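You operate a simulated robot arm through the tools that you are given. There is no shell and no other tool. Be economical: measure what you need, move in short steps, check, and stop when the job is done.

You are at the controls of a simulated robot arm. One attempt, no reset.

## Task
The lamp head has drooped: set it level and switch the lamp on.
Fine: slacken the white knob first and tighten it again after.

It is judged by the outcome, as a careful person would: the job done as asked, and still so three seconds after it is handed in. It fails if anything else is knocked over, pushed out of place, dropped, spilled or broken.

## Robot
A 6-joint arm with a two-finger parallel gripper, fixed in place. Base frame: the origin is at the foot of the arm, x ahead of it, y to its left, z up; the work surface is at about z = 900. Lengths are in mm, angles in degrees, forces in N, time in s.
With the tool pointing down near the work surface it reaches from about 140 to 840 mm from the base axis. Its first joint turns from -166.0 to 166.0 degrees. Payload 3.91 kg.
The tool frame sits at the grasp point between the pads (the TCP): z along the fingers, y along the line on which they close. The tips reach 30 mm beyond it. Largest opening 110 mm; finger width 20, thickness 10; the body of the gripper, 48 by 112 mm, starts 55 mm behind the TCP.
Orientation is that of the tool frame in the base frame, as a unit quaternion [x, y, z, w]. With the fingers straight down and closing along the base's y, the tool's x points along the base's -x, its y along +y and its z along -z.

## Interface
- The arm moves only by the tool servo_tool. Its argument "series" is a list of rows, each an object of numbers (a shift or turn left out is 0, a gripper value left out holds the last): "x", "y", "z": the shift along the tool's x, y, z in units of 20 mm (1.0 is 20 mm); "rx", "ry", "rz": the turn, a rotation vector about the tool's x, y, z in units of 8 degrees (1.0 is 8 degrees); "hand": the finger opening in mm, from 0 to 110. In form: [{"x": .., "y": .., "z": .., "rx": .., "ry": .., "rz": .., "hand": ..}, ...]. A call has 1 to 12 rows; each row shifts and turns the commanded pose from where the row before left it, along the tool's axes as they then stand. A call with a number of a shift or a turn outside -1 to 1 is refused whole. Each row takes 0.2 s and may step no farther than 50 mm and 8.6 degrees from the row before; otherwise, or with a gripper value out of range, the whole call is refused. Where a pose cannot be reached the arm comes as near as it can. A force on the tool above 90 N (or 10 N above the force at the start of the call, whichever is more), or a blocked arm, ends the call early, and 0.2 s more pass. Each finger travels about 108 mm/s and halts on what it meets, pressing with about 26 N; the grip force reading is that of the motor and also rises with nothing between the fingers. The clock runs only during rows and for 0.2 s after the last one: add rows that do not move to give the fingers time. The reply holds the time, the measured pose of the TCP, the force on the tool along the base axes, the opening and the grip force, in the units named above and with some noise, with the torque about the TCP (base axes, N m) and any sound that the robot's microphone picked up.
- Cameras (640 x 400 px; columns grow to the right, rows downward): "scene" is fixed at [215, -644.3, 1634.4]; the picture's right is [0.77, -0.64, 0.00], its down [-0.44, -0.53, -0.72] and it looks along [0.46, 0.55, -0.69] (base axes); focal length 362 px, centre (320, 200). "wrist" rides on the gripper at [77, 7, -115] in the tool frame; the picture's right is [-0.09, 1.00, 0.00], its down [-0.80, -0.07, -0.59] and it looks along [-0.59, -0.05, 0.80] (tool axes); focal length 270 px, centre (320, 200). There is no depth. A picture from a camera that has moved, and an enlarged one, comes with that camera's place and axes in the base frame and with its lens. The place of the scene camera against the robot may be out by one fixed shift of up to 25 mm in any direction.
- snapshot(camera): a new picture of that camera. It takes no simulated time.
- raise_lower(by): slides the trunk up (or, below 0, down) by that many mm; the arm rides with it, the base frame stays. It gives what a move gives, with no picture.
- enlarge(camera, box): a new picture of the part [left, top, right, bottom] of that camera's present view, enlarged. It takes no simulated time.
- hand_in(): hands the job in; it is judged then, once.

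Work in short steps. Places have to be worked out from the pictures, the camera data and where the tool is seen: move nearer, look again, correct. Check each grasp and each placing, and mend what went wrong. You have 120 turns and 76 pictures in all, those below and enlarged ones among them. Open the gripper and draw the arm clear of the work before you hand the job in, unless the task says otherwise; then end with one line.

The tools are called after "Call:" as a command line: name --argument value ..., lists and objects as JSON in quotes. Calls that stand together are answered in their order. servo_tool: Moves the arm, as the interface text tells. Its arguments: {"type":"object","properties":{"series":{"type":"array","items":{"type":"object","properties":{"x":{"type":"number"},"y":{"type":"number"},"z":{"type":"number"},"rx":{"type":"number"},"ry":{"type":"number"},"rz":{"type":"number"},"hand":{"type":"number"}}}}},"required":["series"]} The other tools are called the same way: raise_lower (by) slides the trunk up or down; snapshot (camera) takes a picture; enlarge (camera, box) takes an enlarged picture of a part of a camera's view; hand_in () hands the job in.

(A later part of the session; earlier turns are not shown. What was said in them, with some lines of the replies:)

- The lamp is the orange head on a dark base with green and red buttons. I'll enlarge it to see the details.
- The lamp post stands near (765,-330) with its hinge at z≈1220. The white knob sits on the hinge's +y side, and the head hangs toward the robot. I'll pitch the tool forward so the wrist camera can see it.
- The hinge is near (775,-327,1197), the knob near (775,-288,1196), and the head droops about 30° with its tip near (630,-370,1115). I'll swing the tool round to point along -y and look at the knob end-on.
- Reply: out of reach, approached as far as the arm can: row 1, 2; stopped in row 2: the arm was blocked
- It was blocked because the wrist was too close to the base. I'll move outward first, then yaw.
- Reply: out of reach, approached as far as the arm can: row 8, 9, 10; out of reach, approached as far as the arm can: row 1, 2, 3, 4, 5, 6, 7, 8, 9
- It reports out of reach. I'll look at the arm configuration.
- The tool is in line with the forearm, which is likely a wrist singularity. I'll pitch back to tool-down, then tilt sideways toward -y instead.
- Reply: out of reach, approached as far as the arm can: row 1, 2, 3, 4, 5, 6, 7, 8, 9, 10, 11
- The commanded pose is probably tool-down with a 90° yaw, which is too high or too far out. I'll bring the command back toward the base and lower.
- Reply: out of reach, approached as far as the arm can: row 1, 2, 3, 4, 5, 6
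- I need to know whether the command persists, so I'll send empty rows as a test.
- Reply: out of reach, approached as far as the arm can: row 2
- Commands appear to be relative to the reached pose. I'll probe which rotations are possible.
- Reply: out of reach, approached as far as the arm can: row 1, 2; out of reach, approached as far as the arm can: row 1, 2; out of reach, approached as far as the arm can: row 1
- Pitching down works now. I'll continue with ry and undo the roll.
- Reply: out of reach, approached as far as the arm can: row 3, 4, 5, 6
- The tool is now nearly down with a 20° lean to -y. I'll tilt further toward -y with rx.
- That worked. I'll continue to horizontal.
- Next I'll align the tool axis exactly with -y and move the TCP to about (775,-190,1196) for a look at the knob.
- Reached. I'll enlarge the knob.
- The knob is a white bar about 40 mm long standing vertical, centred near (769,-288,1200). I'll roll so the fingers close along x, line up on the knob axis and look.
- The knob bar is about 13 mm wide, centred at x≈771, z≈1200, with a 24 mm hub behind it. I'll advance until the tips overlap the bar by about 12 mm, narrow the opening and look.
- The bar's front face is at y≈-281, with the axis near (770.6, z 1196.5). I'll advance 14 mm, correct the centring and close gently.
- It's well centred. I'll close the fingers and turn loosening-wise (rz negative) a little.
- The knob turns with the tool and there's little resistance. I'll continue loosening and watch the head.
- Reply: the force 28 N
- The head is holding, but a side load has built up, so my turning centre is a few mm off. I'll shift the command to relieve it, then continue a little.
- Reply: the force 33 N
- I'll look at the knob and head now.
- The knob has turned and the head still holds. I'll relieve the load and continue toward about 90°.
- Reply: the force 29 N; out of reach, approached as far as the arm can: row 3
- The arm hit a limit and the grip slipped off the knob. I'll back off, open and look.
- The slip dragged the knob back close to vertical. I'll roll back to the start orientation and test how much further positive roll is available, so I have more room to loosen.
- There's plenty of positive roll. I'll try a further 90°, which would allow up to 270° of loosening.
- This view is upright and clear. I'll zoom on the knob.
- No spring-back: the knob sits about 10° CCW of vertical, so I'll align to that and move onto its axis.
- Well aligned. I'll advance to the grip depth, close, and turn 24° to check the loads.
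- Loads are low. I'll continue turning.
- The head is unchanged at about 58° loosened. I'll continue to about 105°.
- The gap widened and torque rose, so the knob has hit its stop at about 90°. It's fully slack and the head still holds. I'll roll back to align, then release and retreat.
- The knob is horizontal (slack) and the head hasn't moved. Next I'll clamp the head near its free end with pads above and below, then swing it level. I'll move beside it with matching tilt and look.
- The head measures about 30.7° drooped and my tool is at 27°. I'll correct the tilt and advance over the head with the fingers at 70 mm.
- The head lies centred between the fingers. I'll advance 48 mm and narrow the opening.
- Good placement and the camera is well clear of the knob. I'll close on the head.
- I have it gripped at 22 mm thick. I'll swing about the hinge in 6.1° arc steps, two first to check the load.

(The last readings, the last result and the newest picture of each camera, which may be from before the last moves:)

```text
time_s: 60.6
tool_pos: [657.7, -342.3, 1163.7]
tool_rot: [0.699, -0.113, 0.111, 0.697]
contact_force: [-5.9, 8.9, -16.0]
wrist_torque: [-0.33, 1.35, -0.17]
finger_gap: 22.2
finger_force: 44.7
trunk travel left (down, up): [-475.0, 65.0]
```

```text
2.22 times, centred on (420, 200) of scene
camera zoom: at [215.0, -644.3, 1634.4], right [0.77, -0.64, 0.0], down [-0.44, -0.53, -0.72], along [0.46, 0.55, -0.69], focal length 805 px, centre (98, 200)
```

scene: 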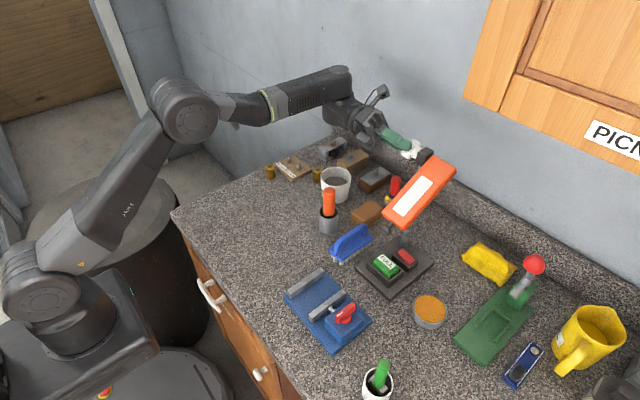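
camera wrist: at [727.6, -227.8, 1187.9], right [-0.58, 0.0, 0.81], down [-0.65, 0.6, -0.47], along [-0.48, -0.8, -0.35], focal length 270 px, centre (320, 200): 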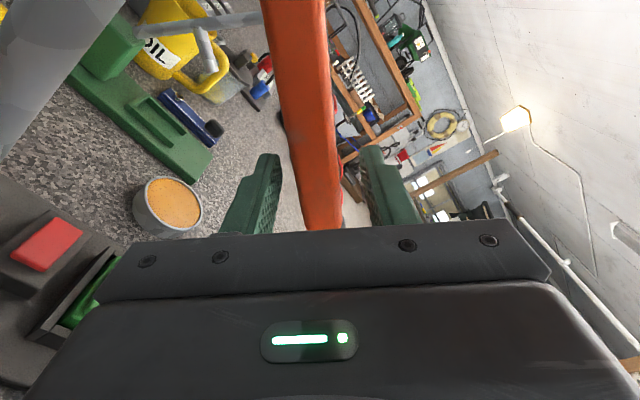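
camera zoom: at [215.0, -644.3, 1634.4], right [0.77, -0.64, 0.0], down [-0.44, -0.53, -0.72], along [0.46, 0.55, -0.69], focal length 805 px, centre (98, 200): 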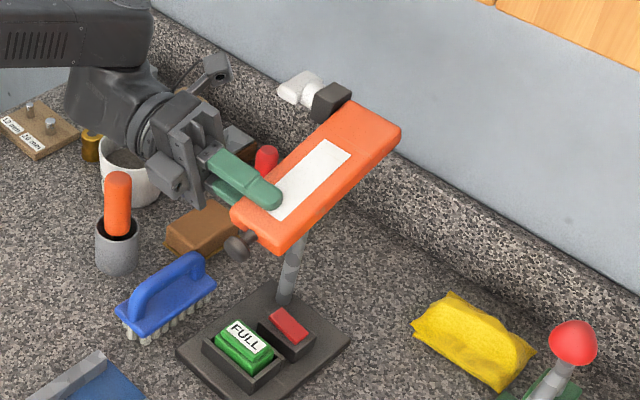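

The head follows and the base hasn't moved. I'll continue with the remaining 18°.

Call:
servo_tool --series '[{"x": 0.026, "y": 0.313, "rz": -0.381}, {"x": 0.026, "y": 0.313, "rz": -0.381}, {"x": 0.026, "y": 0.313, "rz": -0.381}, {"x": 0.026, "y": 0.313, "rz": -0.381}, {"x": 0.026, "y": 0.313, "rz": -0.381}, {"x": 0.026, "y": 0.313, "rz": -0.381}, {}, {}]'

Call:
snapshot --camera "wrist"

Call:
enlarge --camera "scene" --box '[330, 110, 510, 290]'

```text
time_s: 62.4
tool_pos: [651.1, -341.7, 1204.6]
tool_rot: [0.707, -0.002, 0.0, 0.707]
contact_force: [-13.7, 11.5, -9.8]
wrist_torque: [-0.33, 1.18, -0.95]
finger_gap: 22.8
finger_force: 45.0
trunk travel left (down, up): [-475.0, 65.0]
```

```text
39 pictures are left
camera wrist: at [727.2, -227.8, 1212.1], right [-0.09, 0.0, 1.0], down [-0.8, 0.6, -0.07], along [-0.59, -0.8, -0.06], focal length 270 px, centre (320, 200)
```

wrist: 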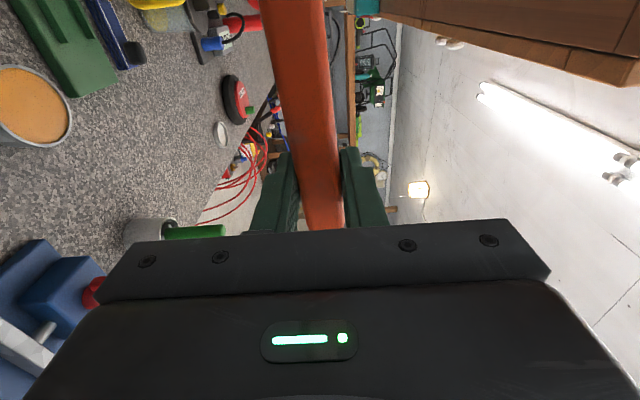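

```text
2.22 times, centred on (420, 200) of scene
camera zoom: at [215.0, -644.3, 1634.4], right [0.77, -0.64, 0.0], down [-0.44, -0.53, -0.72], along [0.46, 0.55, -0.69], focal length 805 px, centre (98, 200)
```

zoom: 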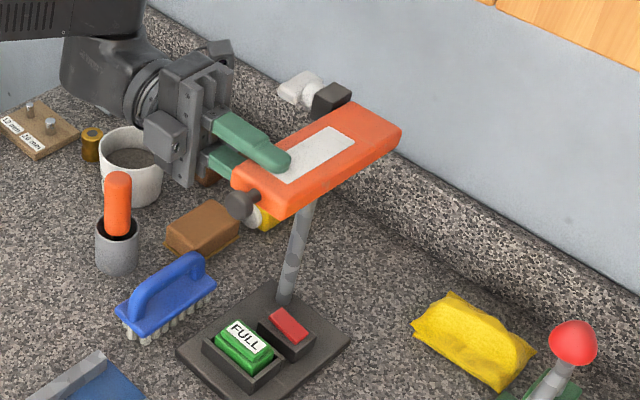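

The tool is level. I'll open, back straight out and measure the head's actual angle.

Call:
servo_tool --series '[{"hand": 30}, {"hand": 44}, {}, {"z": -1}, {"z": -1}, {"z": -1}, {"z": -1}, {"z": -1}, {"z": -1}, {"z": -1}, {}]'

Call:
snapshot --camera "wrist"

Call:
enlarge --camera "scene" --box '[330, 110, 510, 290]'

```text
time_s: 64.8
tool_pos: [652.1, -203.3, 1202.8]
tool_rot: [0.709, 0.0, 0.0, 0.705]
contact_force: [-0.8, -0.1, -0.2]
wrist_torque: [0.0, -0.02, 0.0]
finger_gap: 43.9
finger_force: 0.1
trunk travel left (down, up): [-475.0, 65.0]
```

```text
37 pictures are left
camera wrist: at [727.9, -89.0, 1211.1], right [-0.09, 0.0, 1.0], down [-0.8, 0.6, -0.07], along [-0.59, -0.8, -0.06], focal length 270 px, centre (320, 200)
```

wrist: 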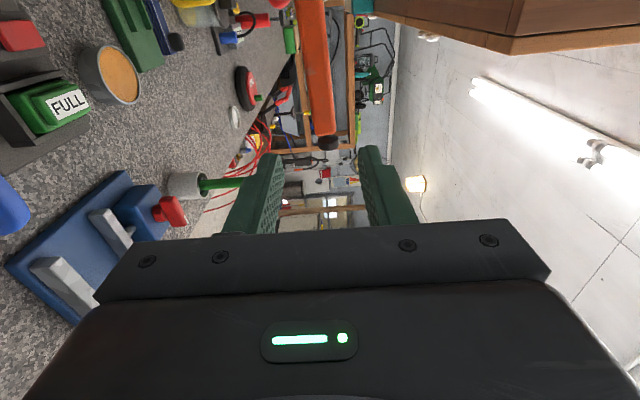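

```text
2.22 times, centred on (420, 200) of scene
camera zoom: at [215.0, -644.3, 1634.4], right [0.77, -0.64, 0.0], down [-0.44, -0.53, -0.72], along [0.46, 0.55, -0.69], focal length 805 px, centre (98, 200)
```

zoom: 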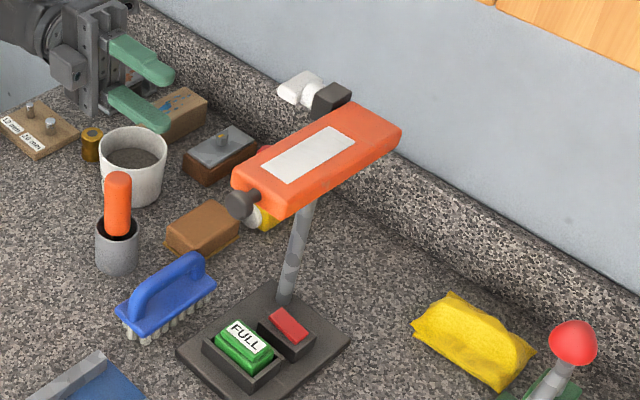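

The head stays put when released. I'll zoom in to measure its angle.

Call:
enlarge --camera "wrist" --box '[220, 0, 420, 150]'

```text
2.67 times, centred on (320, 75) of wrist
camera zoom: at [727.9, -89.0, 1211.1], right [-0.09, 0.0, 1.0], down [-0.8, 0.6, -0.07], along [-0.59, -0.8, -0.06], focal length 721 px, centre (320, 533)
```

zoom: 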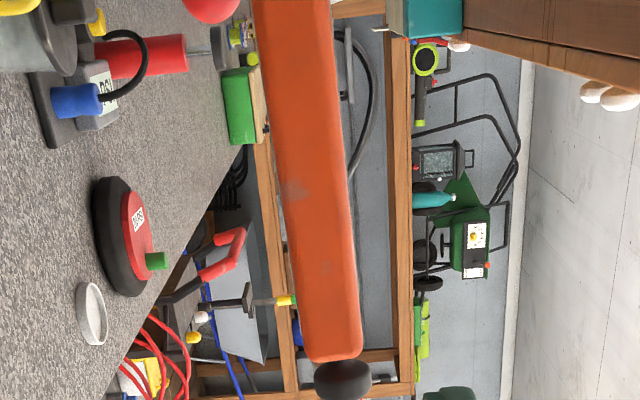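

My estimate is that the head may be 2–3° tip-up, but calibration is uncertain. I'll get an upright view with both pole and head, using the pole as the vertical reference.

Call:
servo_tool --series '[{"rz": 1}, {"rz": 1}, {"rz": 1}, {"rz": 1}, {"rz": 1}, {"rz": 1}, {"rz": 1}, {"rz": 1}, {"rz": 1}, {"rz": 1}, {"rz": 1}, {"rz": 0.25}]'

Call:
servo_tool --series '[{"y": -1}, {"y": -1}, {"y": -0.4}, {"z": -0.7}, {}]'

Call:
enlarge --camera "wrist" --box '[240, 20, 440, 180]'

```text
time_s: 67.4
tool_pos: [652.8, -201.4, 1203.8]
tool_rot: [-0.5, 0.502, -0.5, -0.499]
contact_force: [-0.8, -0.1, -0.4]
wrist_torque: [0.04, -0.01, -0.01]
finger_gap: 44.0
finger_force: 0.0
trunk travel left (down, up): [-475.0, 65.0]
```

```text
time_s: 68.6
tool_pos: [700.1, -188.0, 1204.1]
tool_rot: [-0.5, 0.501, -0.499, -0.499]
contact_force: [0.2, 0.6, 0.3]
wrist_torque: [0.0, 0.01, 0.04]
finger_gap: 44.0
finger_force: 0.1
trunk travel left (down, up): [-475.0, 65.0]
```

```text
2.50 times, centred on (340, 100) of wrist
camera zoom: at [692.5, -74.8, 1281.6], right [-1.0, 0.0, -0.09], down [0.07, 0.6, -0.8], along [0.05, -0.8, -0.59], focal length 676 px, centre (270, 450)
```

zoom: 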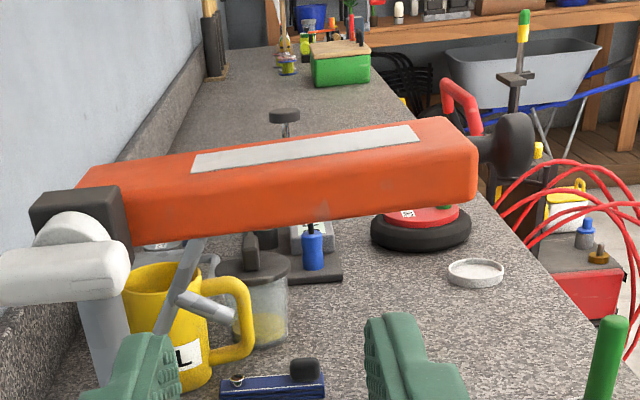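

Two independent measurements give about 2.3° tip-up, and this agrees with the slightly larger grip gap. I'll regrip the head with level pads and bring it down by that amount.

Call:
servo_tool --series '[{"rz": -1}, {"rz": -1}, {"rz": -1}, {"rz": -1}, {"rz": -1}, {"rz": -1}, {"rz": -1}, {"rz": -1}, {"rz": -1}, {"rz": -1}, {"rz": -1}, {"rz": -0.25}]'

Call:
servo_tool --series '[{"x": -1}, {"x": -1}, {"x": -0.4}, {"z": 1}, {"z": 1}, {"z": 1}, {"z": 1}, {"z": 1}, {"z": 1}, {"z": 1}, {"z": 0.7}, {}]'

```text
time_s: 71.2
tool_pos: [699.2, -188.5, 1203.8]
tool_rot: [0.709, 0.0, -0.001, 0.706]
contact_force: [-0.3, 0.2, -0.1]
wrist_torque: [-0.03, 0.0, 0.03]
finger_gap: 44.1
finger_force: 0.2
trunk travel left (down, up): [-475.0, 65.0]
```

```text
time_s: 73.8
tool_pos: [651.2, -342.6, 1202.1]
tool_rot: [0.709, -0.001, 0.0, 0.706]
contact_force: [-0.2, -0.9, -0.1]
wrist_torque: [0.02, -0.02, 0.04]
finger_gap: 44.0
finger_force: 0.1
trunk travel left (down, up): [-475.0, 65.0]
```

I'm in place around the head with level pads, so I'll close.

Call:
servo_tool --series '[{"hand": 32}, {"hand": 27}, {"hand": 18}, {}, {}]'

Call:
servo_tool --series '[{"y": -0.1}, {}]'

Call:
servo_tool --series '[{"y": -0.1}, {}]'

```text
time_s: 75.0
tool_pos: [653.1, -342.6, 1201.9]
tool_rot: [0.709, 0.0, 0.001, 0.706]
contact_force: [-3.9, 0.5, -7.3]
wrist_torque: [-0.74, 0.9, -0.06]
finger_gap: 22.4
finger_force: 45.5
trunk travel left (down, up): [-475.0, 65.0]
```

```text
time_s: 75.6
tool_pos: [652.2, -342.5, 1200.9]
tool_rot: [0.709, -0.001, 0.0, 0.706]
contact_force: [-3.6, -0.8, -3.3]
wrist_torque: [-0.49, 0.51, -0.27]
finger_gap: 22.1
finger_force: 44.6
trunk travel left (down, up): [-475.0, 65.0]
```

```text
time_s: 76.2
tool_pos: [651.7, -342.4, 1199.7]
tool_rot: [0.708, -0.001, 0.001, 0.706]
contact_force: [-1.9, -1.1, -1.1]
wrist_torque: [-0.61, 0.09, -0.54]
finger_gap: 21.8
finger_force: 45.0
trunk travel left (down, up): [-475.0, 65.0]
```

The gap fell to 21.8 and the pitch torque is near zero, so the pads sit flush. I'll release, withdraw and re-measure.

Call:
servo_tool --series '[{"hand": 30}, {"hand": 44}, {}, {"z": -1}, {"z": -1}, {"z": -1}, {"z": -1}, {"z": -1}, {"z": -1}, {"z": -1}, {}]'

Call:
enlarge --camera "wrist" --box '[220, 0, 420, 150]'

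```text
time_s: 78.6
tool_pos: [652.2, -203.3, 1198.3]
tool_rot: [0.709, 0.0, 0.001, 0.706]
contact_force: [-0.2, 0.6, 0.4]
wrist_torque: [-0.02, -0.03, 0.02]
finger_gap: 43.7
finger_force: 0.0
trunk travel left (down, up): [-475.0, 65.0]
```

```text
2.67 times, centred on (320, 75) of wrist
camera zoom: at [727.7, -88.4, 1207.1], right [-0.09, 0.0, 1.0], down [-0.8, 0.6, -0.07], along [-0.59, -0.8, -0.06], focal length 721 px, centre (320, 533)
```

zoom: 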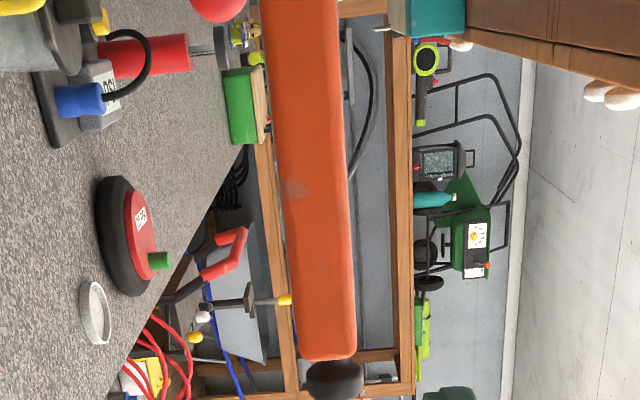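

The head now measures level within about 0.5°. Next is retightening: I'll move to the knob axis and view the knob.

Call:
servo_tool --series '[{"x": 1}, {"x": 1}, {"x": 1}, {"x": 1}, {"x": 1}, {"x": 0.92}, {"z": 1, "hand": 40}, {"z": 0.7}, {}]'

Call:
enlarge --camera "wrist" --box '[240, 60, 400, 180]'

```text
time_s: 80.6
tool_pos: [771.2, -236.1, 1199.0]
tool_rot: [0.708, -0.001, 0.001, 0.706]
contact_force: [0.3, 0.1, 0.3]
wrist_torque: [0.0, 0.04, -0.01]
finger_gap: 40.1
finger_force: 0.0
trunk travel left (down, up): [-475.0, 65.0]
```

```text
3.33 times, centred on (320, 120) of wrist
camera zoom: at [846.9, -122.3, 1207.1], right [-0.09, 0.0, 1.0], down [-0.8, 0.59, -0.07], along [-0.59, -0.8, -0.06], focal length 901 px, centre (320, 467)
```

zoom: 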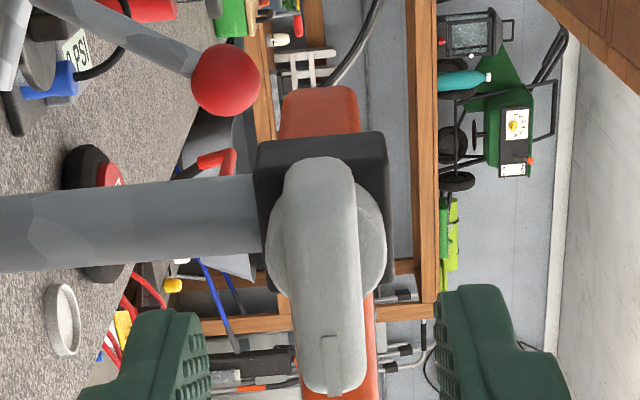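

Aligned. I'll advance, grip and turn positive (tighten), starting with 24°.

Call:
servo_tool --series '[{"z": 0.7}, {"z": 0.65, "hand": 22}, {"hand": 17}, {"hand": 8}, {}, {}]'

Call:
servo_tool --series '[{"rz": 0.75}, {"rz": 0.75}, {"rz": 0.75}, {"rz": 0.75}, {}]'

Call:
servo_tool --series '[{"rz": 0.75}, {"rz": 0.75}, {"rz": 0.75}, {"rz": 0.75}, {}]'

```text
time_s: 82.0
tool_pos: [769.5, -264.1, 1198.9]
tool_rot: [0.708, -0.001, 0.001, 0.706]
contact_force: [6.4, -2.7, 11.3]
wrist_torque: [-0.4, 0.02, 0.22]
finger_gap: 13.9
finger_force: 44.9
trunk travel left (down, up): [-475.0, 65.0]
```

```text
time_s: 83.2
tool_pos: [771.5, -262.8, 1199.9]
tool_rot: [0.691, -0.149, 0.148, 0.691]
contact_force: [10.8, -6.2, 18.2]
wrist_torque: [-1.08, 0.01, 1.23]
finger_gap: 13.9
finger_force: 44.9
trunk travel left (down, up): [-475.0, 65.0]
```

```text
time_s: 84.4
tool_pos: [769.8, -262.3, 1199.7]
tool_rot: [0.646, -0.29, 0.288, 0.645]
contact_force: [13.7, -6.7, 21.3]
wrist_torque: [-0.95, 0.0, 0.6]
finger_gap: 13.5
finger_force: 44.5
trunk travel left (down, up): [-475.0, 65.0]
```

The knob is turning. I'll relieve the side load and continue.

Call:
servo_tool --series '[{"x": 0.12, "y": 0.03}, {"rz": 0.75}, {"rz": 0.75}, {"rz": 0.75}, {"rz": 0.5}, {}]'

Call:
servo_tool --series '[{"rz": 0.5}, {"rz": 0.5}, {"rz": 0.5}, {}]'

Call:
snapshot --camera "wrist"

```text
time_s: 85.8
tool_pos: [770.7, -262.9, 1200.5]
tool_rot: [0.581, -0.407, 0.405, 0.577]
contact_force: [-10.0, -0.9, -6.5]
wrist_torque: [-0.91, 0.0, 0.07]
finger_gap: 13.7
finger_force: 44.7
trunk travel left (down, up): [-475.0, 65.0]
```

```text
time_s: 86.8
tool_pos: [771.7, -264.7, 1200.4]
tool_rot: [0.534, -0.467, 0.463, 0.532]
contact_force: [-19.4, 2.3, -19.3]
wrist_torque: [0.49, 0.0, -0.4]
finger_gap: 14.1
finger_force: 45.1
trunk travel left (down, up): [-475.0, 65.0]
```

```text
31 pictures are left
camera wrist: at [773.7, -150.2, 1278.6], right [-1.0, 0.0, 0.05], down [-0.04, 0.6, -0.8], along [-0.03, -0.8, -0.6], focal length 270 px, centre (320, 200)
```

wrist: 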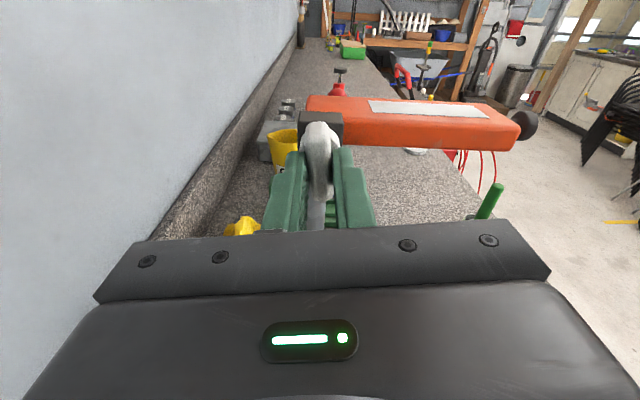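

About 82° tightened. I'll ease the side load and turn on in small steps until it stops.

Call:
servo_tool --series '[{"x": -0.1, "y": 0.09, "rz": 0.4}, {"rz": 0.4}, {}]'

Call:
servo_tool --series '[{"rz": 0.4}, {"rz": 0.3}, {}]'

```text
time_s: 87.6
tool_pos: [770.9, -264.0, 1200.6]
tool_rot: [0.507, -0.494, 0.494, 0.505]
contact_force: [-1.9, -1.0, -7.6]
wrist_torque: [1.56, -0.03, -0.15]
finger_gap: 13.9
finger_force: 45.1
trunk travel left (down, up): [-475.0, 65.0]
```

```text
time_s: 88.4
tool_pos: [770.8, -264.2, 1201.1]
tool_rot: [-0.481, 0.519, -0.518, -0.481]
contact_force: [5.6, -2.2, 1.2]
wrist_torque: [-1.08, 1.18, 0.05]
finger_gap: 14.8
finger_force: 45.4
trunk travel left (down, up): [-475.0, 65.0]
```

The torque rose to 1.2 N·m and the gap opened, so the knob is tight at its stop. I'll roll back to flush, release, withdraw and check.

Call:
servo_tool --series '[{"rz": -0.45}, {"hand": 30}, {"hand": 40}, {"z": -1}, {"z": -1}, {"z": -1}, {"z": -1}, {}]'

Call:
enlarge --camera "wrist" --box '[220, 20, 460, 180]'

Call:
enlarge --camera "scene" --box '[330, 110, 510, 290]'

```text
time_s: 90.2
tool_pos: [770.7, -182.4, 1199.5]
tool_rot: [-0.499, 0.503, -0.501, -0.497]
contact_force: [-0.2, -0.1, -0.1]
wrist_torque: [-0.01, 0.01, 0.02]
finger_gap: 39.9
finger_force: 0.1
trunk travel left (down, up): [-475.0, 65.0]
```

```text
2.50 times, centred on (340, 100) of wrist
camera zoom: at [761.8, -69.5, 1277.7], right [-1.0, 0.0, -0.1], down [0.08, 0.6, -0.8], along [0.06, -0.8, -0.59], focal length 676 px, centre (270, 450)
```

zoom: 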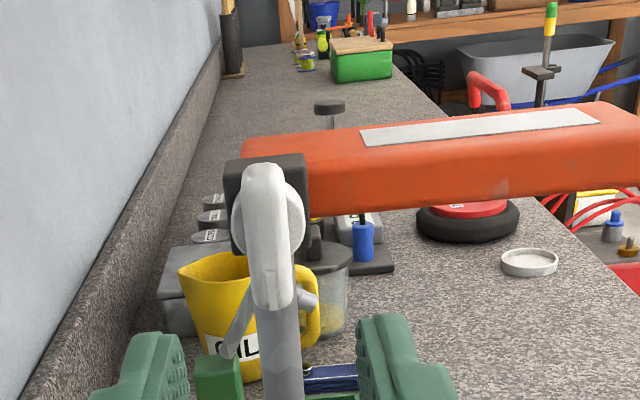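

```text
2.22 times, centred on (420, 200) of scene
camera zoom: at [215.0, -644.3, 1634.4], right [0.77, -0.64, 0.0], down [-0.44, -0.53, -0.72], along [0.46, 0.55, -0.69], focal length 805 px, centre (98, 200)
```

zoom: 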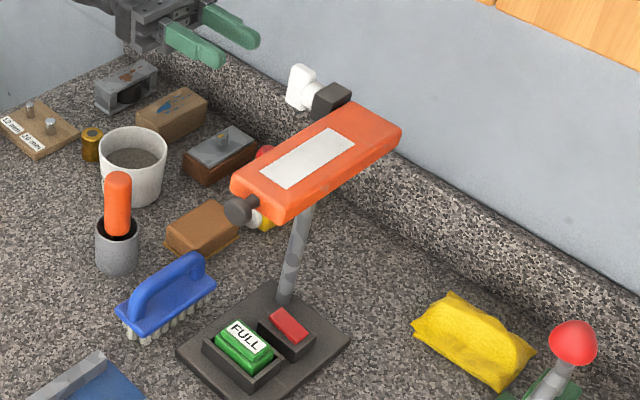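

The knob is tight and the head is level. Now the switches: I'll take a closer look.

Call:
enlarge --camera "scene" --box '[350, 225, 440, 300]'

```text
5.33 times, centred on (395, 262) of scene
camera zoom: at [215.0, -644.3, 1634.4], right [0.77, -0.64, 0.0], down [-0.44, -0.53, -0.72], along [0.46, 0.55, -0.69], focal length 1932 px, centre (-80, -133)
```

zoom: 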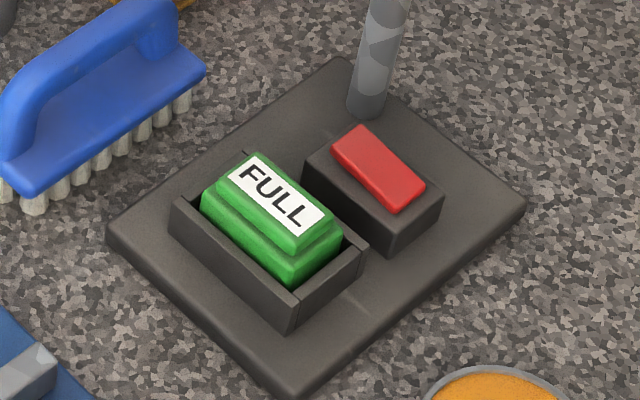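

The green block labelled FULL looks like a battery in its bay, and the red part looks like the switch, at about (730,-370,935). I'll back away from the knob, roll to put the camera on the -x side, then tilt down toward the switch to inspect it.

Call:
servo_tool --series '[{"z": -1}, {"z": -1}, {"z": -1}, {"z": -1}, {"z": -1}, {"y": 1}, {"y": 1}, {}]'

Call:
servo_tool --series '[{"rz": -1}, {"rz": -1}, {"rz": -1}, {"rz": -1}, {"rz": -1}, {"rz": -1}, {"rz": -1}, {"rz": -1}, {"rz": -1}, {"rz": -1}, {"rz": -1}, {"rz": -1}]'

Call:
servo_tool --series '[{"rz": -1}, {"rz": -1}, {"rz": -1}, {"rz": -1}, {"rz": -1}, {"rz": -1}, {"rz": -1}, {"rz": -1}, {"rz": -1}, {"rz": -1}, {"rz": -1}, {"rz": -1}]'

Call:
servo_tool --series '[{"rz": -1}, {"rz": -1}, {"rz": -1}, {"rz": -1}, {"rz": -1}, {"rz": -1}, {"rz": -1}, {}]'

```text
time_s: 92.0
tool_pos: [729.9, -83.3, 1200.5]
tool_rot: [-0.498, 0.503, -0.501, -0.498]
contact_force: [0.0, 0.0, 0.7]
wrist_torque: [0.01, 0.02, -0.01]
finger_gap: 39.9
finger_force: 0.2
trunk travel left (down, up): [-475.0, 65.0]
```

```text
time_s: 94.6
tool_pos: [730.2, -84.2, 1200.1]
tool_rot: [0.707, 0.034, -0.034, 0.705]
contact_force: [-0.3, -0.2, -0.3]
wrist_torque: [0.02, -0.05, -0.01]
finger_gap: 39.9
finger_force: 0.0
trunk travel left (down, up): [-475.0, 65.0]
```

```text
time_s: 97.2
tool_pos: [729.5, -83.9, 1200.4]
tool_rot: [0.447, 0.549, -0.547, 0.446]
contact_force: [-0.7, 0.4, 0.8]
wrist_torque: [0.02, 0.0, 0.03]
finger_gap: 40.3
finger_force: 0.0
trunk travel left (down, up): [-475.0, 65.0]
```

```text
time_s: 99.0
tool_pos: [729.0, -83.1, 1200.3]
tool_rot: [0.138, 0.695, -0.693, 0.136]
contact_force: [0.1, -0.3, -0.7]
wrist_torque: [0.03, -0.01, 0.01]
finger_gap: 40.2
finger_force: 0.0
trunk travel left (down, up): [-475.0, 65.0]
```

I'm at roll A+22°. I'll tilt 50° toward down about base x, then take out the residual roll.

Call:
servo_tool --series '[{"rx": -0.825, "ry": 0.342}, {"rx": -0.825, "ry": 0.342}, {"rx": -0.825, "ry": 0.342}, {"rx": -0.825, "ry": 0.342}, {"rx": -0.825, "ry": 0.342}, {"rx": -0.825, "ry": 0.342}, {"rx": -0.825, "ry": 0.342}, {"rz": -0.95, "hand": 0}, {"rz": -0.95}, {"rz": -0.9}, {}]'

```text
time_s: 101.4
tool_pos: [671.0, -35.3, 1130.3]
tool_rot: [0.013, 0.938, -0.345, 0.008]
contact_force: [0.2, -0.6, -0.1]
wrist_torque: [-0.01, 0.01, -0.02]
finger_gap: 0.1
finger_force: 26.1
out of reach, approached as far as the arm can: row 9, 10
trunk travel left (down, up): [-475.0, 65.0]
```

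The orientation is right, though reach limits shifted the position. I'll move in toward a viewing point near (721,-235,1060).

Call:
servo_tool --series '[{"x": -0.25, "y": -0.53, "z": 0.91}, {"x": -0.25, "y": -0.53, "z": 0.91}, {"x": -0.25, "y": -0.53, "z": 0.91}, {"x": -0.25, "y": -0.53, "z": 0.91}, {"x": -0.25, "y": -0.53, "z": 0.91}, {"x": -0.25, "y": -0.53, "z": 0.91}, {"x": -0.25, "y": -0.53, "z": 0.91}, {"x": -0.25, "y": -0.53, "z": 0.91}, {"x": -0.25, "y": -0.53, "z": 0.91}, {"x": -0.25, "y": -0.53, "z": 0.91}, {}]'

Call:
snapshot --camera "wrist"

```text
time_s: 103.0
tool_pos: [672.3, -126.9, 1061.1]
tool_rot: [0.009, 0.938, -0.346, 0.02]
contact_force: [-1.5, 5.8, 39.4]
wrist_torque: [-0.79, 0.1, -0.09]
finger_gap: 0.0
finger_force: 26.1
out of reach, approached as far as the arm can: row 1, 2, 3, 4, 5, 6, 7
trunk travel left (down, up): [-475.0, 65.0]
stopped in row 7: the force on the tool passed its limit at 98 N (the readings are from after the stop); the commanded pose is now the measured one
```

```text
27 pictures are left
camera wrist: at [590.8, -47.7, 1141.4], right [0.12, 0.76, -0.64], down [0.78, 0.33, 0.53], along [0.62, -0.56, -0.55], focal length 270 px, centre (320, 200)
```

wrist: 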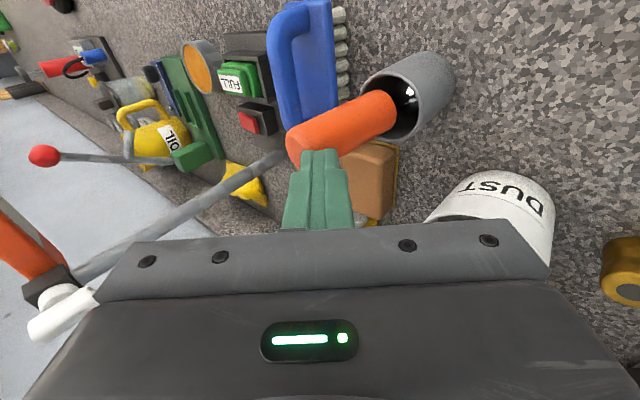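

The tool has touched the orange-handled item standing in its pot. I'll lift straight up at once.

Call:
servo_tool --series '[{"y": -0.65, "z": -0.76}, {"y": -0.65, "z": -0.76}, {}]'

Call:
snapshot --camera "scene"

```text
time_s: 103.8
tool_pos: [660.5, -116.6, 1079.5]
tool_rot: [0.01, 0.938, -0.346, 0.016]
contact_force: [0.3, -0.1, -0.4]
wrist_torque: [0.0, 0.0, -0.02]
finger_gap: 0.0
finger_force: 26.0
out of reach, approached as far as the arm can: row 1, 2
trunk travel left (down, up): [-475.0, 65.0]
```

```text
26 pictures are left
```

scene: 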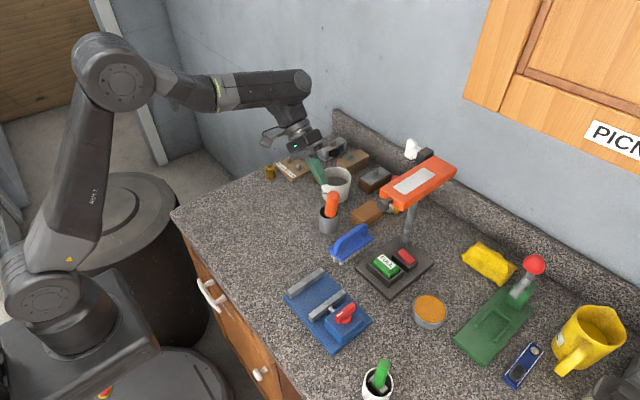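

I'll compare that item closely with its initial state.

Call:
enlarge --camera "scene" --box '[274, 130, 434, 245]'

```text
3.48 times, centred on (354, 188) of scene
camera zoom: at [215.0, -644.3, 1634.4], right [0.77, -0.64, 0.0], down [-0.44, -0.53, -0.72], along [0.46, 0.55, -0.69], focal length 1260 px, centre (202, 244)
```

zoom: 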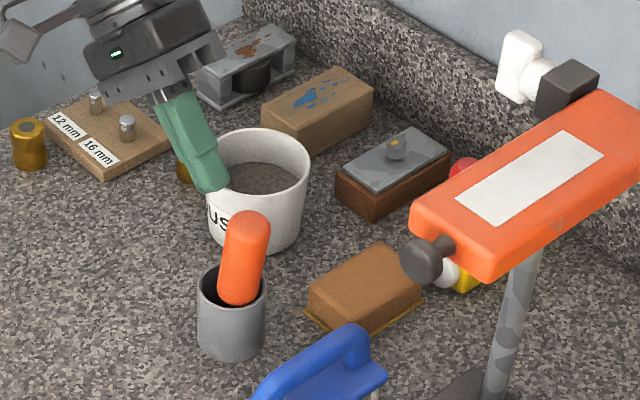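

The pot, cup and everything else are in place; only the loose handle leans slightly differently inside its pot. The "out of reach" is a wrist-roll limit, so I'll raise, return toward tool-down and approach the switch diagonally instead.

Call:
servo_tool --series '[{"y": -0.65, "z": -0.76, "x": 0.8}, {"y": -0.65, "z": -0.76, "x": 0.8}, {"y": -0.65, "z": -0.76, "x": 0.8}, {"y": -0.65, "z": -0.76, "x": 0.8}, {"rx": -1}, {"rx": -1}, {"rx": -1}, {"rx": -1}, {"rx": -1}, {}]'

```text
time_s: 106.0
tool_pos: [558.6, 5.4, 1070.7]
tool_rot: [0.018, 0.991, -0.129, 0.022]
contact_force: [-0.4, 0.6, 0.0]
wrist_torque: [0.0, -0.03, 0.01]
finger_gap: 0.2
finger_force: 25.5
out of reach, approached as far as the arm can: row 1, 2, 3, 4, 5, 6, 7, 8, 9
trunk travel left (down, up): [-475.0, 65.0]
```

It's still limited by the wrist roll. I'll roll away from the limit and lift.

Call:
servo_tool --series '[{"rz": 1, "z": -0.5}, {"rz": 1, "z": -0.5}, {"rz": 1, "z": -0.5}, {"rz": 1, "z": -0.5}, {"rz": 1, "z": -0.5}, {}]'

Call:
snapshot --camera "scene"

```text
time_s: 107.3
tool_pos: [556.2, 17.9, 1118.7]
tool_rot: [0.358, 0.924, -0.12, 0.067]
contact_force: [-0.6, 0.9, 0.0]
wrist_torque: [0.0, -0.01, -0.03]
finger_gap: 0.1
finger_force: 25.9
trunk travel left (down, up): [-475.0, 65.0]
```

```text
24 pictures are left
```

scene: 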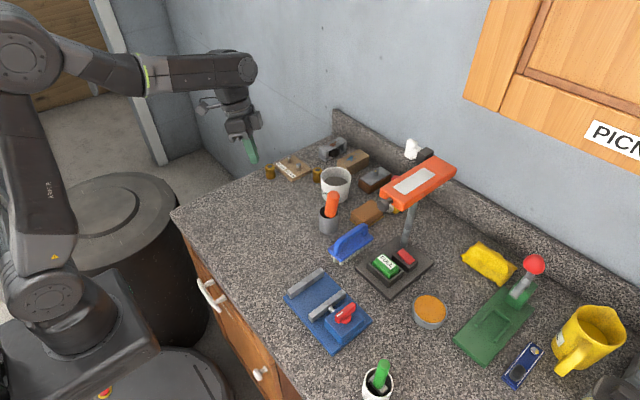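

The limit has cleared. Now I'll tilt toward the diagonal approach direction (0.45,-0.45,-0.77), staying high.

Call:
servo_tool --series '[{"z": -0.8}, {"rx": -0.217, "ry": -0.875}, {"rx": -0.217, "ry": -0.875}, {"rx": -0.217, "ry": -0.875}, {"rx": -0.217, "ry": -0.875}, {}]'

```text
time_s: 108.8
tool_pos: [556.1, 22.5, 1134.4]
tool_rot: [0.314, 0.887, -0.142, 0.308]
contact_force: [-0.6, -0.8, -0.4]
wrist_torque: [0.01, 0.0, -0.01]
finger_gap: 0.0
finger_force: 26.5
trunk travel left (down, up): [-475.0, 65.0]
```

The orientation is as intended with no limit warnings. I'll traverse at this height to near (657,-297,1134).

Call:
servo_tool --series '[{"x": -0.965, "y": -0.813, "z": 0.858}, {"x": -0.965, "y": -0.813, "z": 0.858}, {"x": -0.965, "y": -0.813, "z": 0.858}, {"x": -0.965, "y": -0.813, "z": 0.858}, {"x": -0.965, "y": -0.813, "z": 0.858}, {"x": -0.965, "y": -0.813, "z": 0.858}, {"x": -0.965, "y": -0.813, "z": 0.858}, {"x": -0.965, "y": -0.813, "z": 0.858}, {"x": -0.965, "y": -0.813, "z": 0.858}, {}]'

Call:
snapshot --camera "wrist"

```text
time_s: 111.0
tool_pos: [640.0, -241.0, 1134.9]
tool_rot: [0.314, 0.887, -0.142, 0.307]
contact_force: [-0.5, -0.4, -0.4]
wrist_torque: [-0.02, -0.03, 0.03]
finger_gap: 0.2
finger_force: 26.0
trunk travel left (down, up): [-475.0, 65.0]
```

```text
23 pictures are left
camera wrist: at [542.8, -148.5, 1173.9], right [0.7, 0.72, 0.0], down [0.17, -0.17, 0.97], along [0.7, -0.68, -0.24], focal length 270 px, centre (320, 200)
```

wrist: 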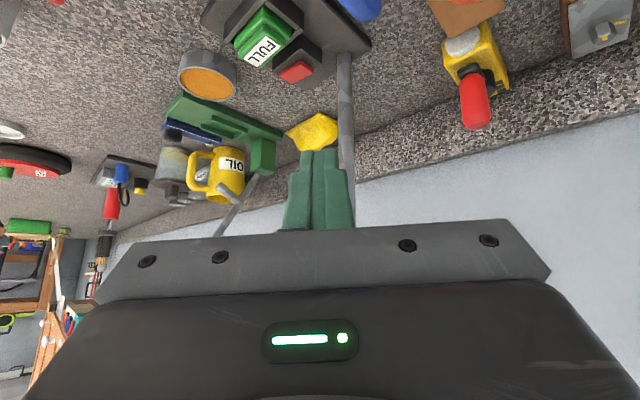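

The switch reprojects to (731,-371), which matches. I'll zoom in to see whether it's a rocker or a push button.

Call:
enlarge --camera "wrist" --box '[190, 0, 390, 120]'

```text
3.20 times, centred on (290, 60) of wrist
camera zoom: at [542.8, -148.5, 1173.9], right [0.7, 0.72, 0.0], down [0.17, -0.17, 0.97], along [0.7, -0.68, -0.24], focal length 865 px, centre (416, 648)
```

zoom: 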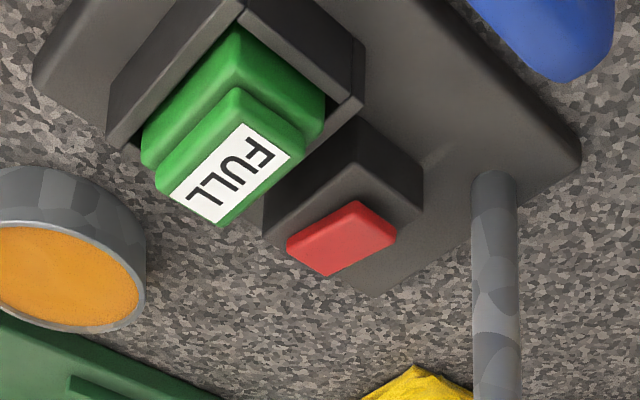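

It looks like a flat red push cap, centred near (730,-370) with its top at z≈938. I'll advance to about 50 mm short of contact and look.

Call:
servo_tool --series '[{"y": -0.16, "z": 0.944}, {"y": -0.16, "z": 0.944}, {"y": -0.16, "z": 0.944}, {"y": -0.16, "z": 0.944}, {"y": -0.16, "z": 0.944}, {"y": -0.16, "z": 0.944}, {"y": -0.16, "z": 0.944}, {"y": -0.16, "z": 0.944}, {"y": -0.16, "z": 0.944}, {}]'

Call:
snapshot --camera "wrist"

Call:
enlarge --camera "scene" --box '[320, 150, 480, 300]'

```text
time_s: 113.2
tool_pos: [698.0, -338.4, 1004.3]
tool_rot: [0.314, 0.887, -0.141, 0.308]
contact_force: [-0.9, 0.1, 0.4]
wrist_torque: [-0.02, 0.03, -0.01]
finger_gap: 0.0
finger_force: 26.3
trunk travel left (down, up): [-475.0, 65.0]
```

```text
21 pictures are left
camera wrist: at [601.6, -246.4, 1044.1], right [0.7, 0.72, 0.0], down [0.17, -0.17, 0.97], along [0.7, -0.68, -0.24], focal length 270 px, centre (320, 200)
```

wrist: 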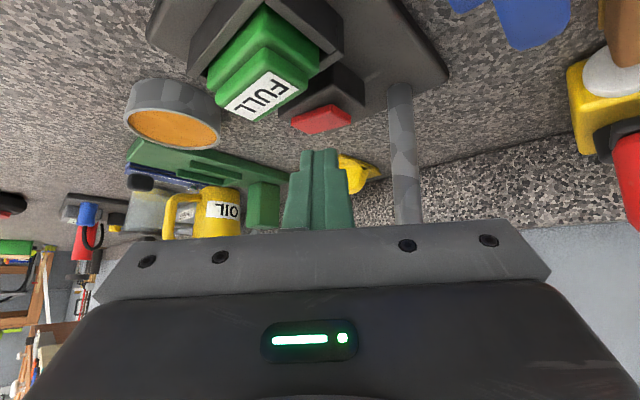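

```text
2.67 times, centred on (400, 225) of scene
camera zoom: at [215.0, -644.3, 1634.4], right [0.77, -0.64, 0.0], down [-0.44, -0.53, -0.72], along [0.46, 0.55, -0.69], focal length 966 px, centre (107, 133)
```

zoom: 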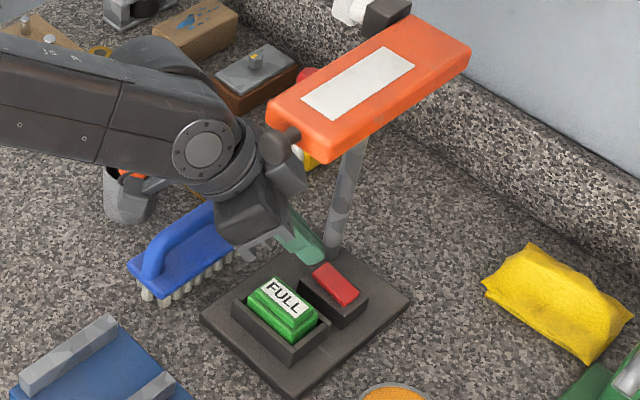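

The target is confirmed near (731,-371) and there's adequate clearance to the head. I'll move to just above the cap, then press in small steps.

Call:
servo_tool --series '[{"x": -0.18, "z": 0.75}, {"x": -0.18, "z": 0.75}, {"z": 0.6}, {}]'

Call:
enlarge --camera "wrist" --box '[220, 40, 440, 240]'

Call:
enlarge --camera "scene" --box '[360, 200, 460, 290]'

```text
time_s: 114.2
tool_pos: [721.6, -361.3, 976.6]
tool_rot: [0.314, 0.886, -0.143, 0.308]
contact_force: [0.4, 0.0, 0.0]
wrist_torque: [-0.02, 0.0, -0.02]
finger_gap: 0.0
finger_force: 25.8
trunk travel left (down, up): [-475.0, 65.0]
```

```text
2.00 times, centred on (330, 140) of wrist
camera zoom: at [625.1, -268.3, 1016.8], right [0.7, 0.72, 0.0], down [0.17, -0.17, 0.97], along [0.7, -0.68, -0.24], focal length 541 px, centre (300, 320)
```

zoom: 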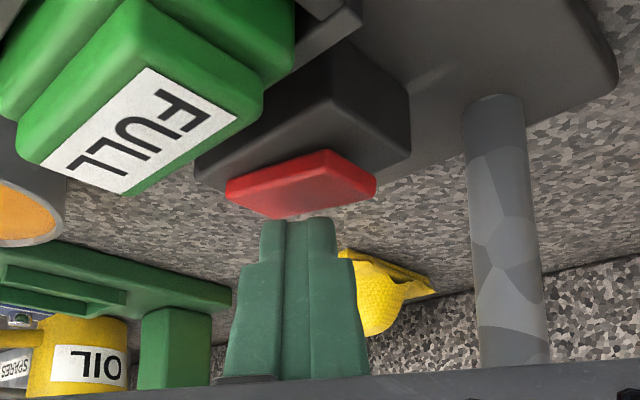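

```text
4.44 times, centred on (410, 245) of scene
camera zoom: at [215.0, -644.3, 1634.4], right [0.77, -0.64, 0.0], down [-0.44, -0.53, -0.72], along [0.46, 0.55, -0.69], focal length 1610 px, centre (-80, 0)
```

zoom: 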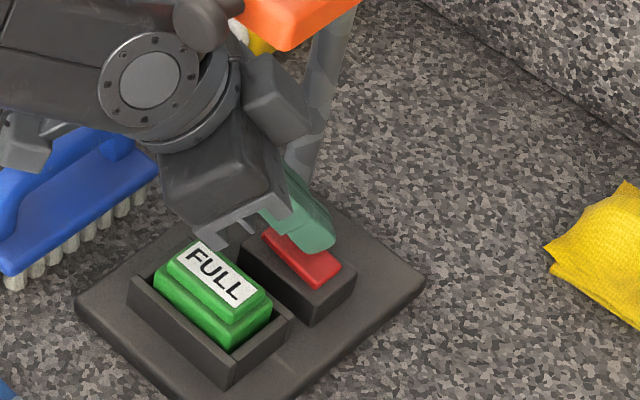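

The tip sits just above the cap. I'll press down in small steps, watching the force.

Call:
servo_tool --series '[{"x": 0.127, "z": 0.154}, {"x": 0.064, "z": 0.077}, {"x": 0.064, "z": 0.077}, {}]'

Call:
servo_tool --series '[{"x": 0.064, "z": 0.077}, {}]'

```text
time_s: 115.2
tool_pos: [723.1, -359.3, 974.9]
tool_rot: [0.314, 0.885, -0.142, 0.312]
contact_force: [3.1, 3.6, 27.6]
wrist_torque: [-0.11, -0.36, -0.33]
finger_gap: 0.0
finger_force: 25.8
trunk travel left (down, up): [-475.0, 65.0]
```

```text
time_s: 115.8
tool_pos: [720.4, -358.1, 973.9]
tool_rot: [0.314, 0.885, -0.143, 0.313]
contact_force: [8.0, 4.2, 40.7]
wrist_torque: [-0.21, -0.59, -0.07]
finger_gap: 0.0
finger_force: 26.0
trunk travel left (down, up): [-475.0, 65.0]
```

Contact is at 40 N with no click yet. I'll check the contact point and the lamp.

Call:
enlarge --camera "wrist" --box '[220, 40, 440, 240]'

Call:
enlarge --camera "scene" --box '[350, 150, 470, 290]'

```text
2.00 times, centred on (330, 140) of wrist
camera zoom: at [624.2, -266.9, 1012.6], right [0.7, 0.72, 0.0], down [0.16, -0.16, 0.97], along [0.7, -0.68, -0.23], focal length 541 px, centre (300, 320)
```

zoom: 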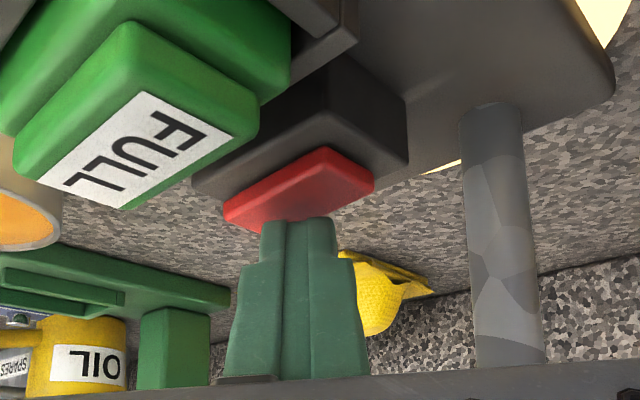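

```text
2.86 times, centred on (410, 220) of scene
camera zoom: at [215.0, -644.3, 1634.4], right [0.77, -0.64, 0.0], down [-0.44, -0.53, -0.72], along [0.46, 0.55, -0.69], focal length 1035 px, centre (63, 143)
```

zoom: 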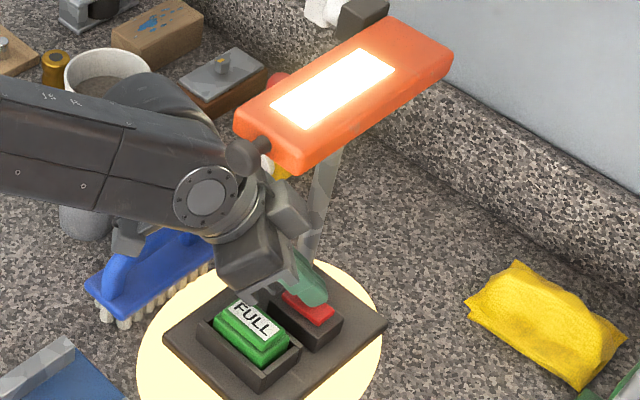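

The lamp is on. I'll back straight out along the approach axis and verify that it stays on.

Call:
servo_tool --series '[{"x": -0.3, "z": -0.4}, {"z": -0.9}, {"z": -0.9}, {"y": 0.16, "z": -0.944}, {"y": 0.16, "z": -0.944}, {"y": 0.16, "z": -0.944}, {"y": 0.16, "z": -0.944}, {"y": 0.16, "z": -0.944}, {"y": 0.16, "z": -0.944}, {"y": 0.16, "z": -0.944}, {"y": 0.16, "z": -0.944}, {}]'

Call:
snapshot --camera "scene"

```text
time_s: 118.3
tool_pos: [651.7, -256.1, 1120.4]
tool_rot: [0.315, 0.887, -0.143, 0.307]
contact_force: [0.1, 0.0, -0.3]
wrist_torque: [0.01, 0.0, 0.0]
finger_gap: 0.0
finger_force: 25.8
trunk travel left (down, up): [-475.0, 65.0]
```

```text
15 pictures are left
```

scene: 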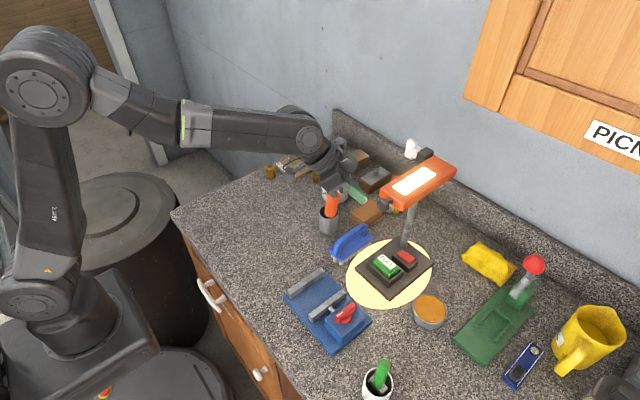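

The lamp stays on. I'll retreat along the earlier clear traverse and open the gripper.

Call:
servo_tool --series '[{"x": 0.9, "y": 0.81, "z": -0.95}, {"x": 0.9, "y": 0.81, "z": -0.95}, {"x": 0.9, "y": 0.81, "z": -0.95}, {"x": 0.9, "y": 0.81, "z": -0.95}, {"x": 0.9, "y": 0.81, "z": -0.95}, {"x": 0.9, "y": 0.81, "z": -0.95}, {"x": 0.9, "y": 0.81, "z": -0.95}, {"x": 0.9, "y": 0.81, "z": -0.95}, {"hand": 60}, {}]'

Call:
snapshot --camera "scene"

Call:
enlarge --camera "scene" --box '[290, 120, 480, 290]'

```text
time_s: 120.5
tool_pos: [578.8, -23.5, 1138.8]
tool_rot: [0.314, 0.887, -0.143, 0.308]
contact_force: [0.1, -0.7, 0.7]
wrist_torque: [0.02, -0.03, 0.01]
finger_gap: 60.2
finger_force: 0.0
trunk travel left (down, up): [-475.0, 65.0]
```

```text
14 pictures are left
```

scene: 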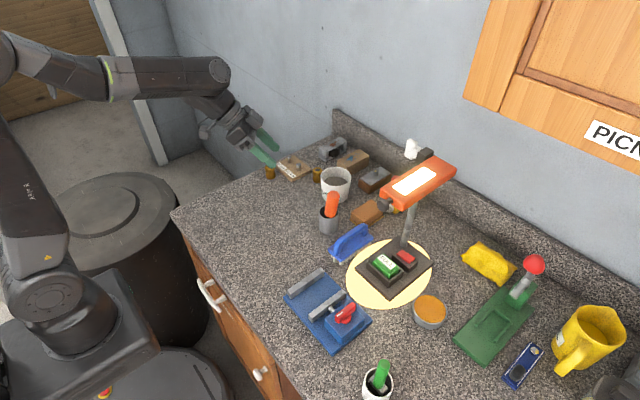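

```text
2.35 times, centred on (385, 205) of scene
camera zoom: at [215.0, -644.3, 1634.4], right [0.77, -0.64, 0.0], down [-0.44, -0.53, -0.72], along [0.46, 0.55, -0.69], focal length 852 px, centre (167, 188)
```

zoom: 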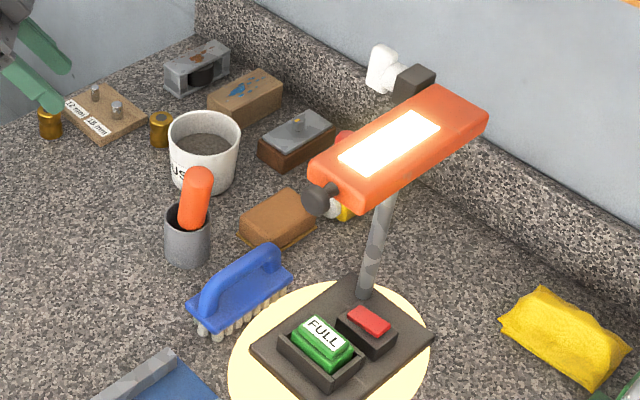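

The lamp is on, the head is level, the knob is tight and the arm is clear with the gripper open. I'm handing in.

Call:
hand_in

```text
The job is handed in.
```

The lamp head is level (within about half a degree by camera), the white knob is tightened to its stop, and the lamp is on. On the way to the switch the arm pressed the orange-handled tool in the grey pot at up to 98 N; it now leans slightly, but the pot did not move.
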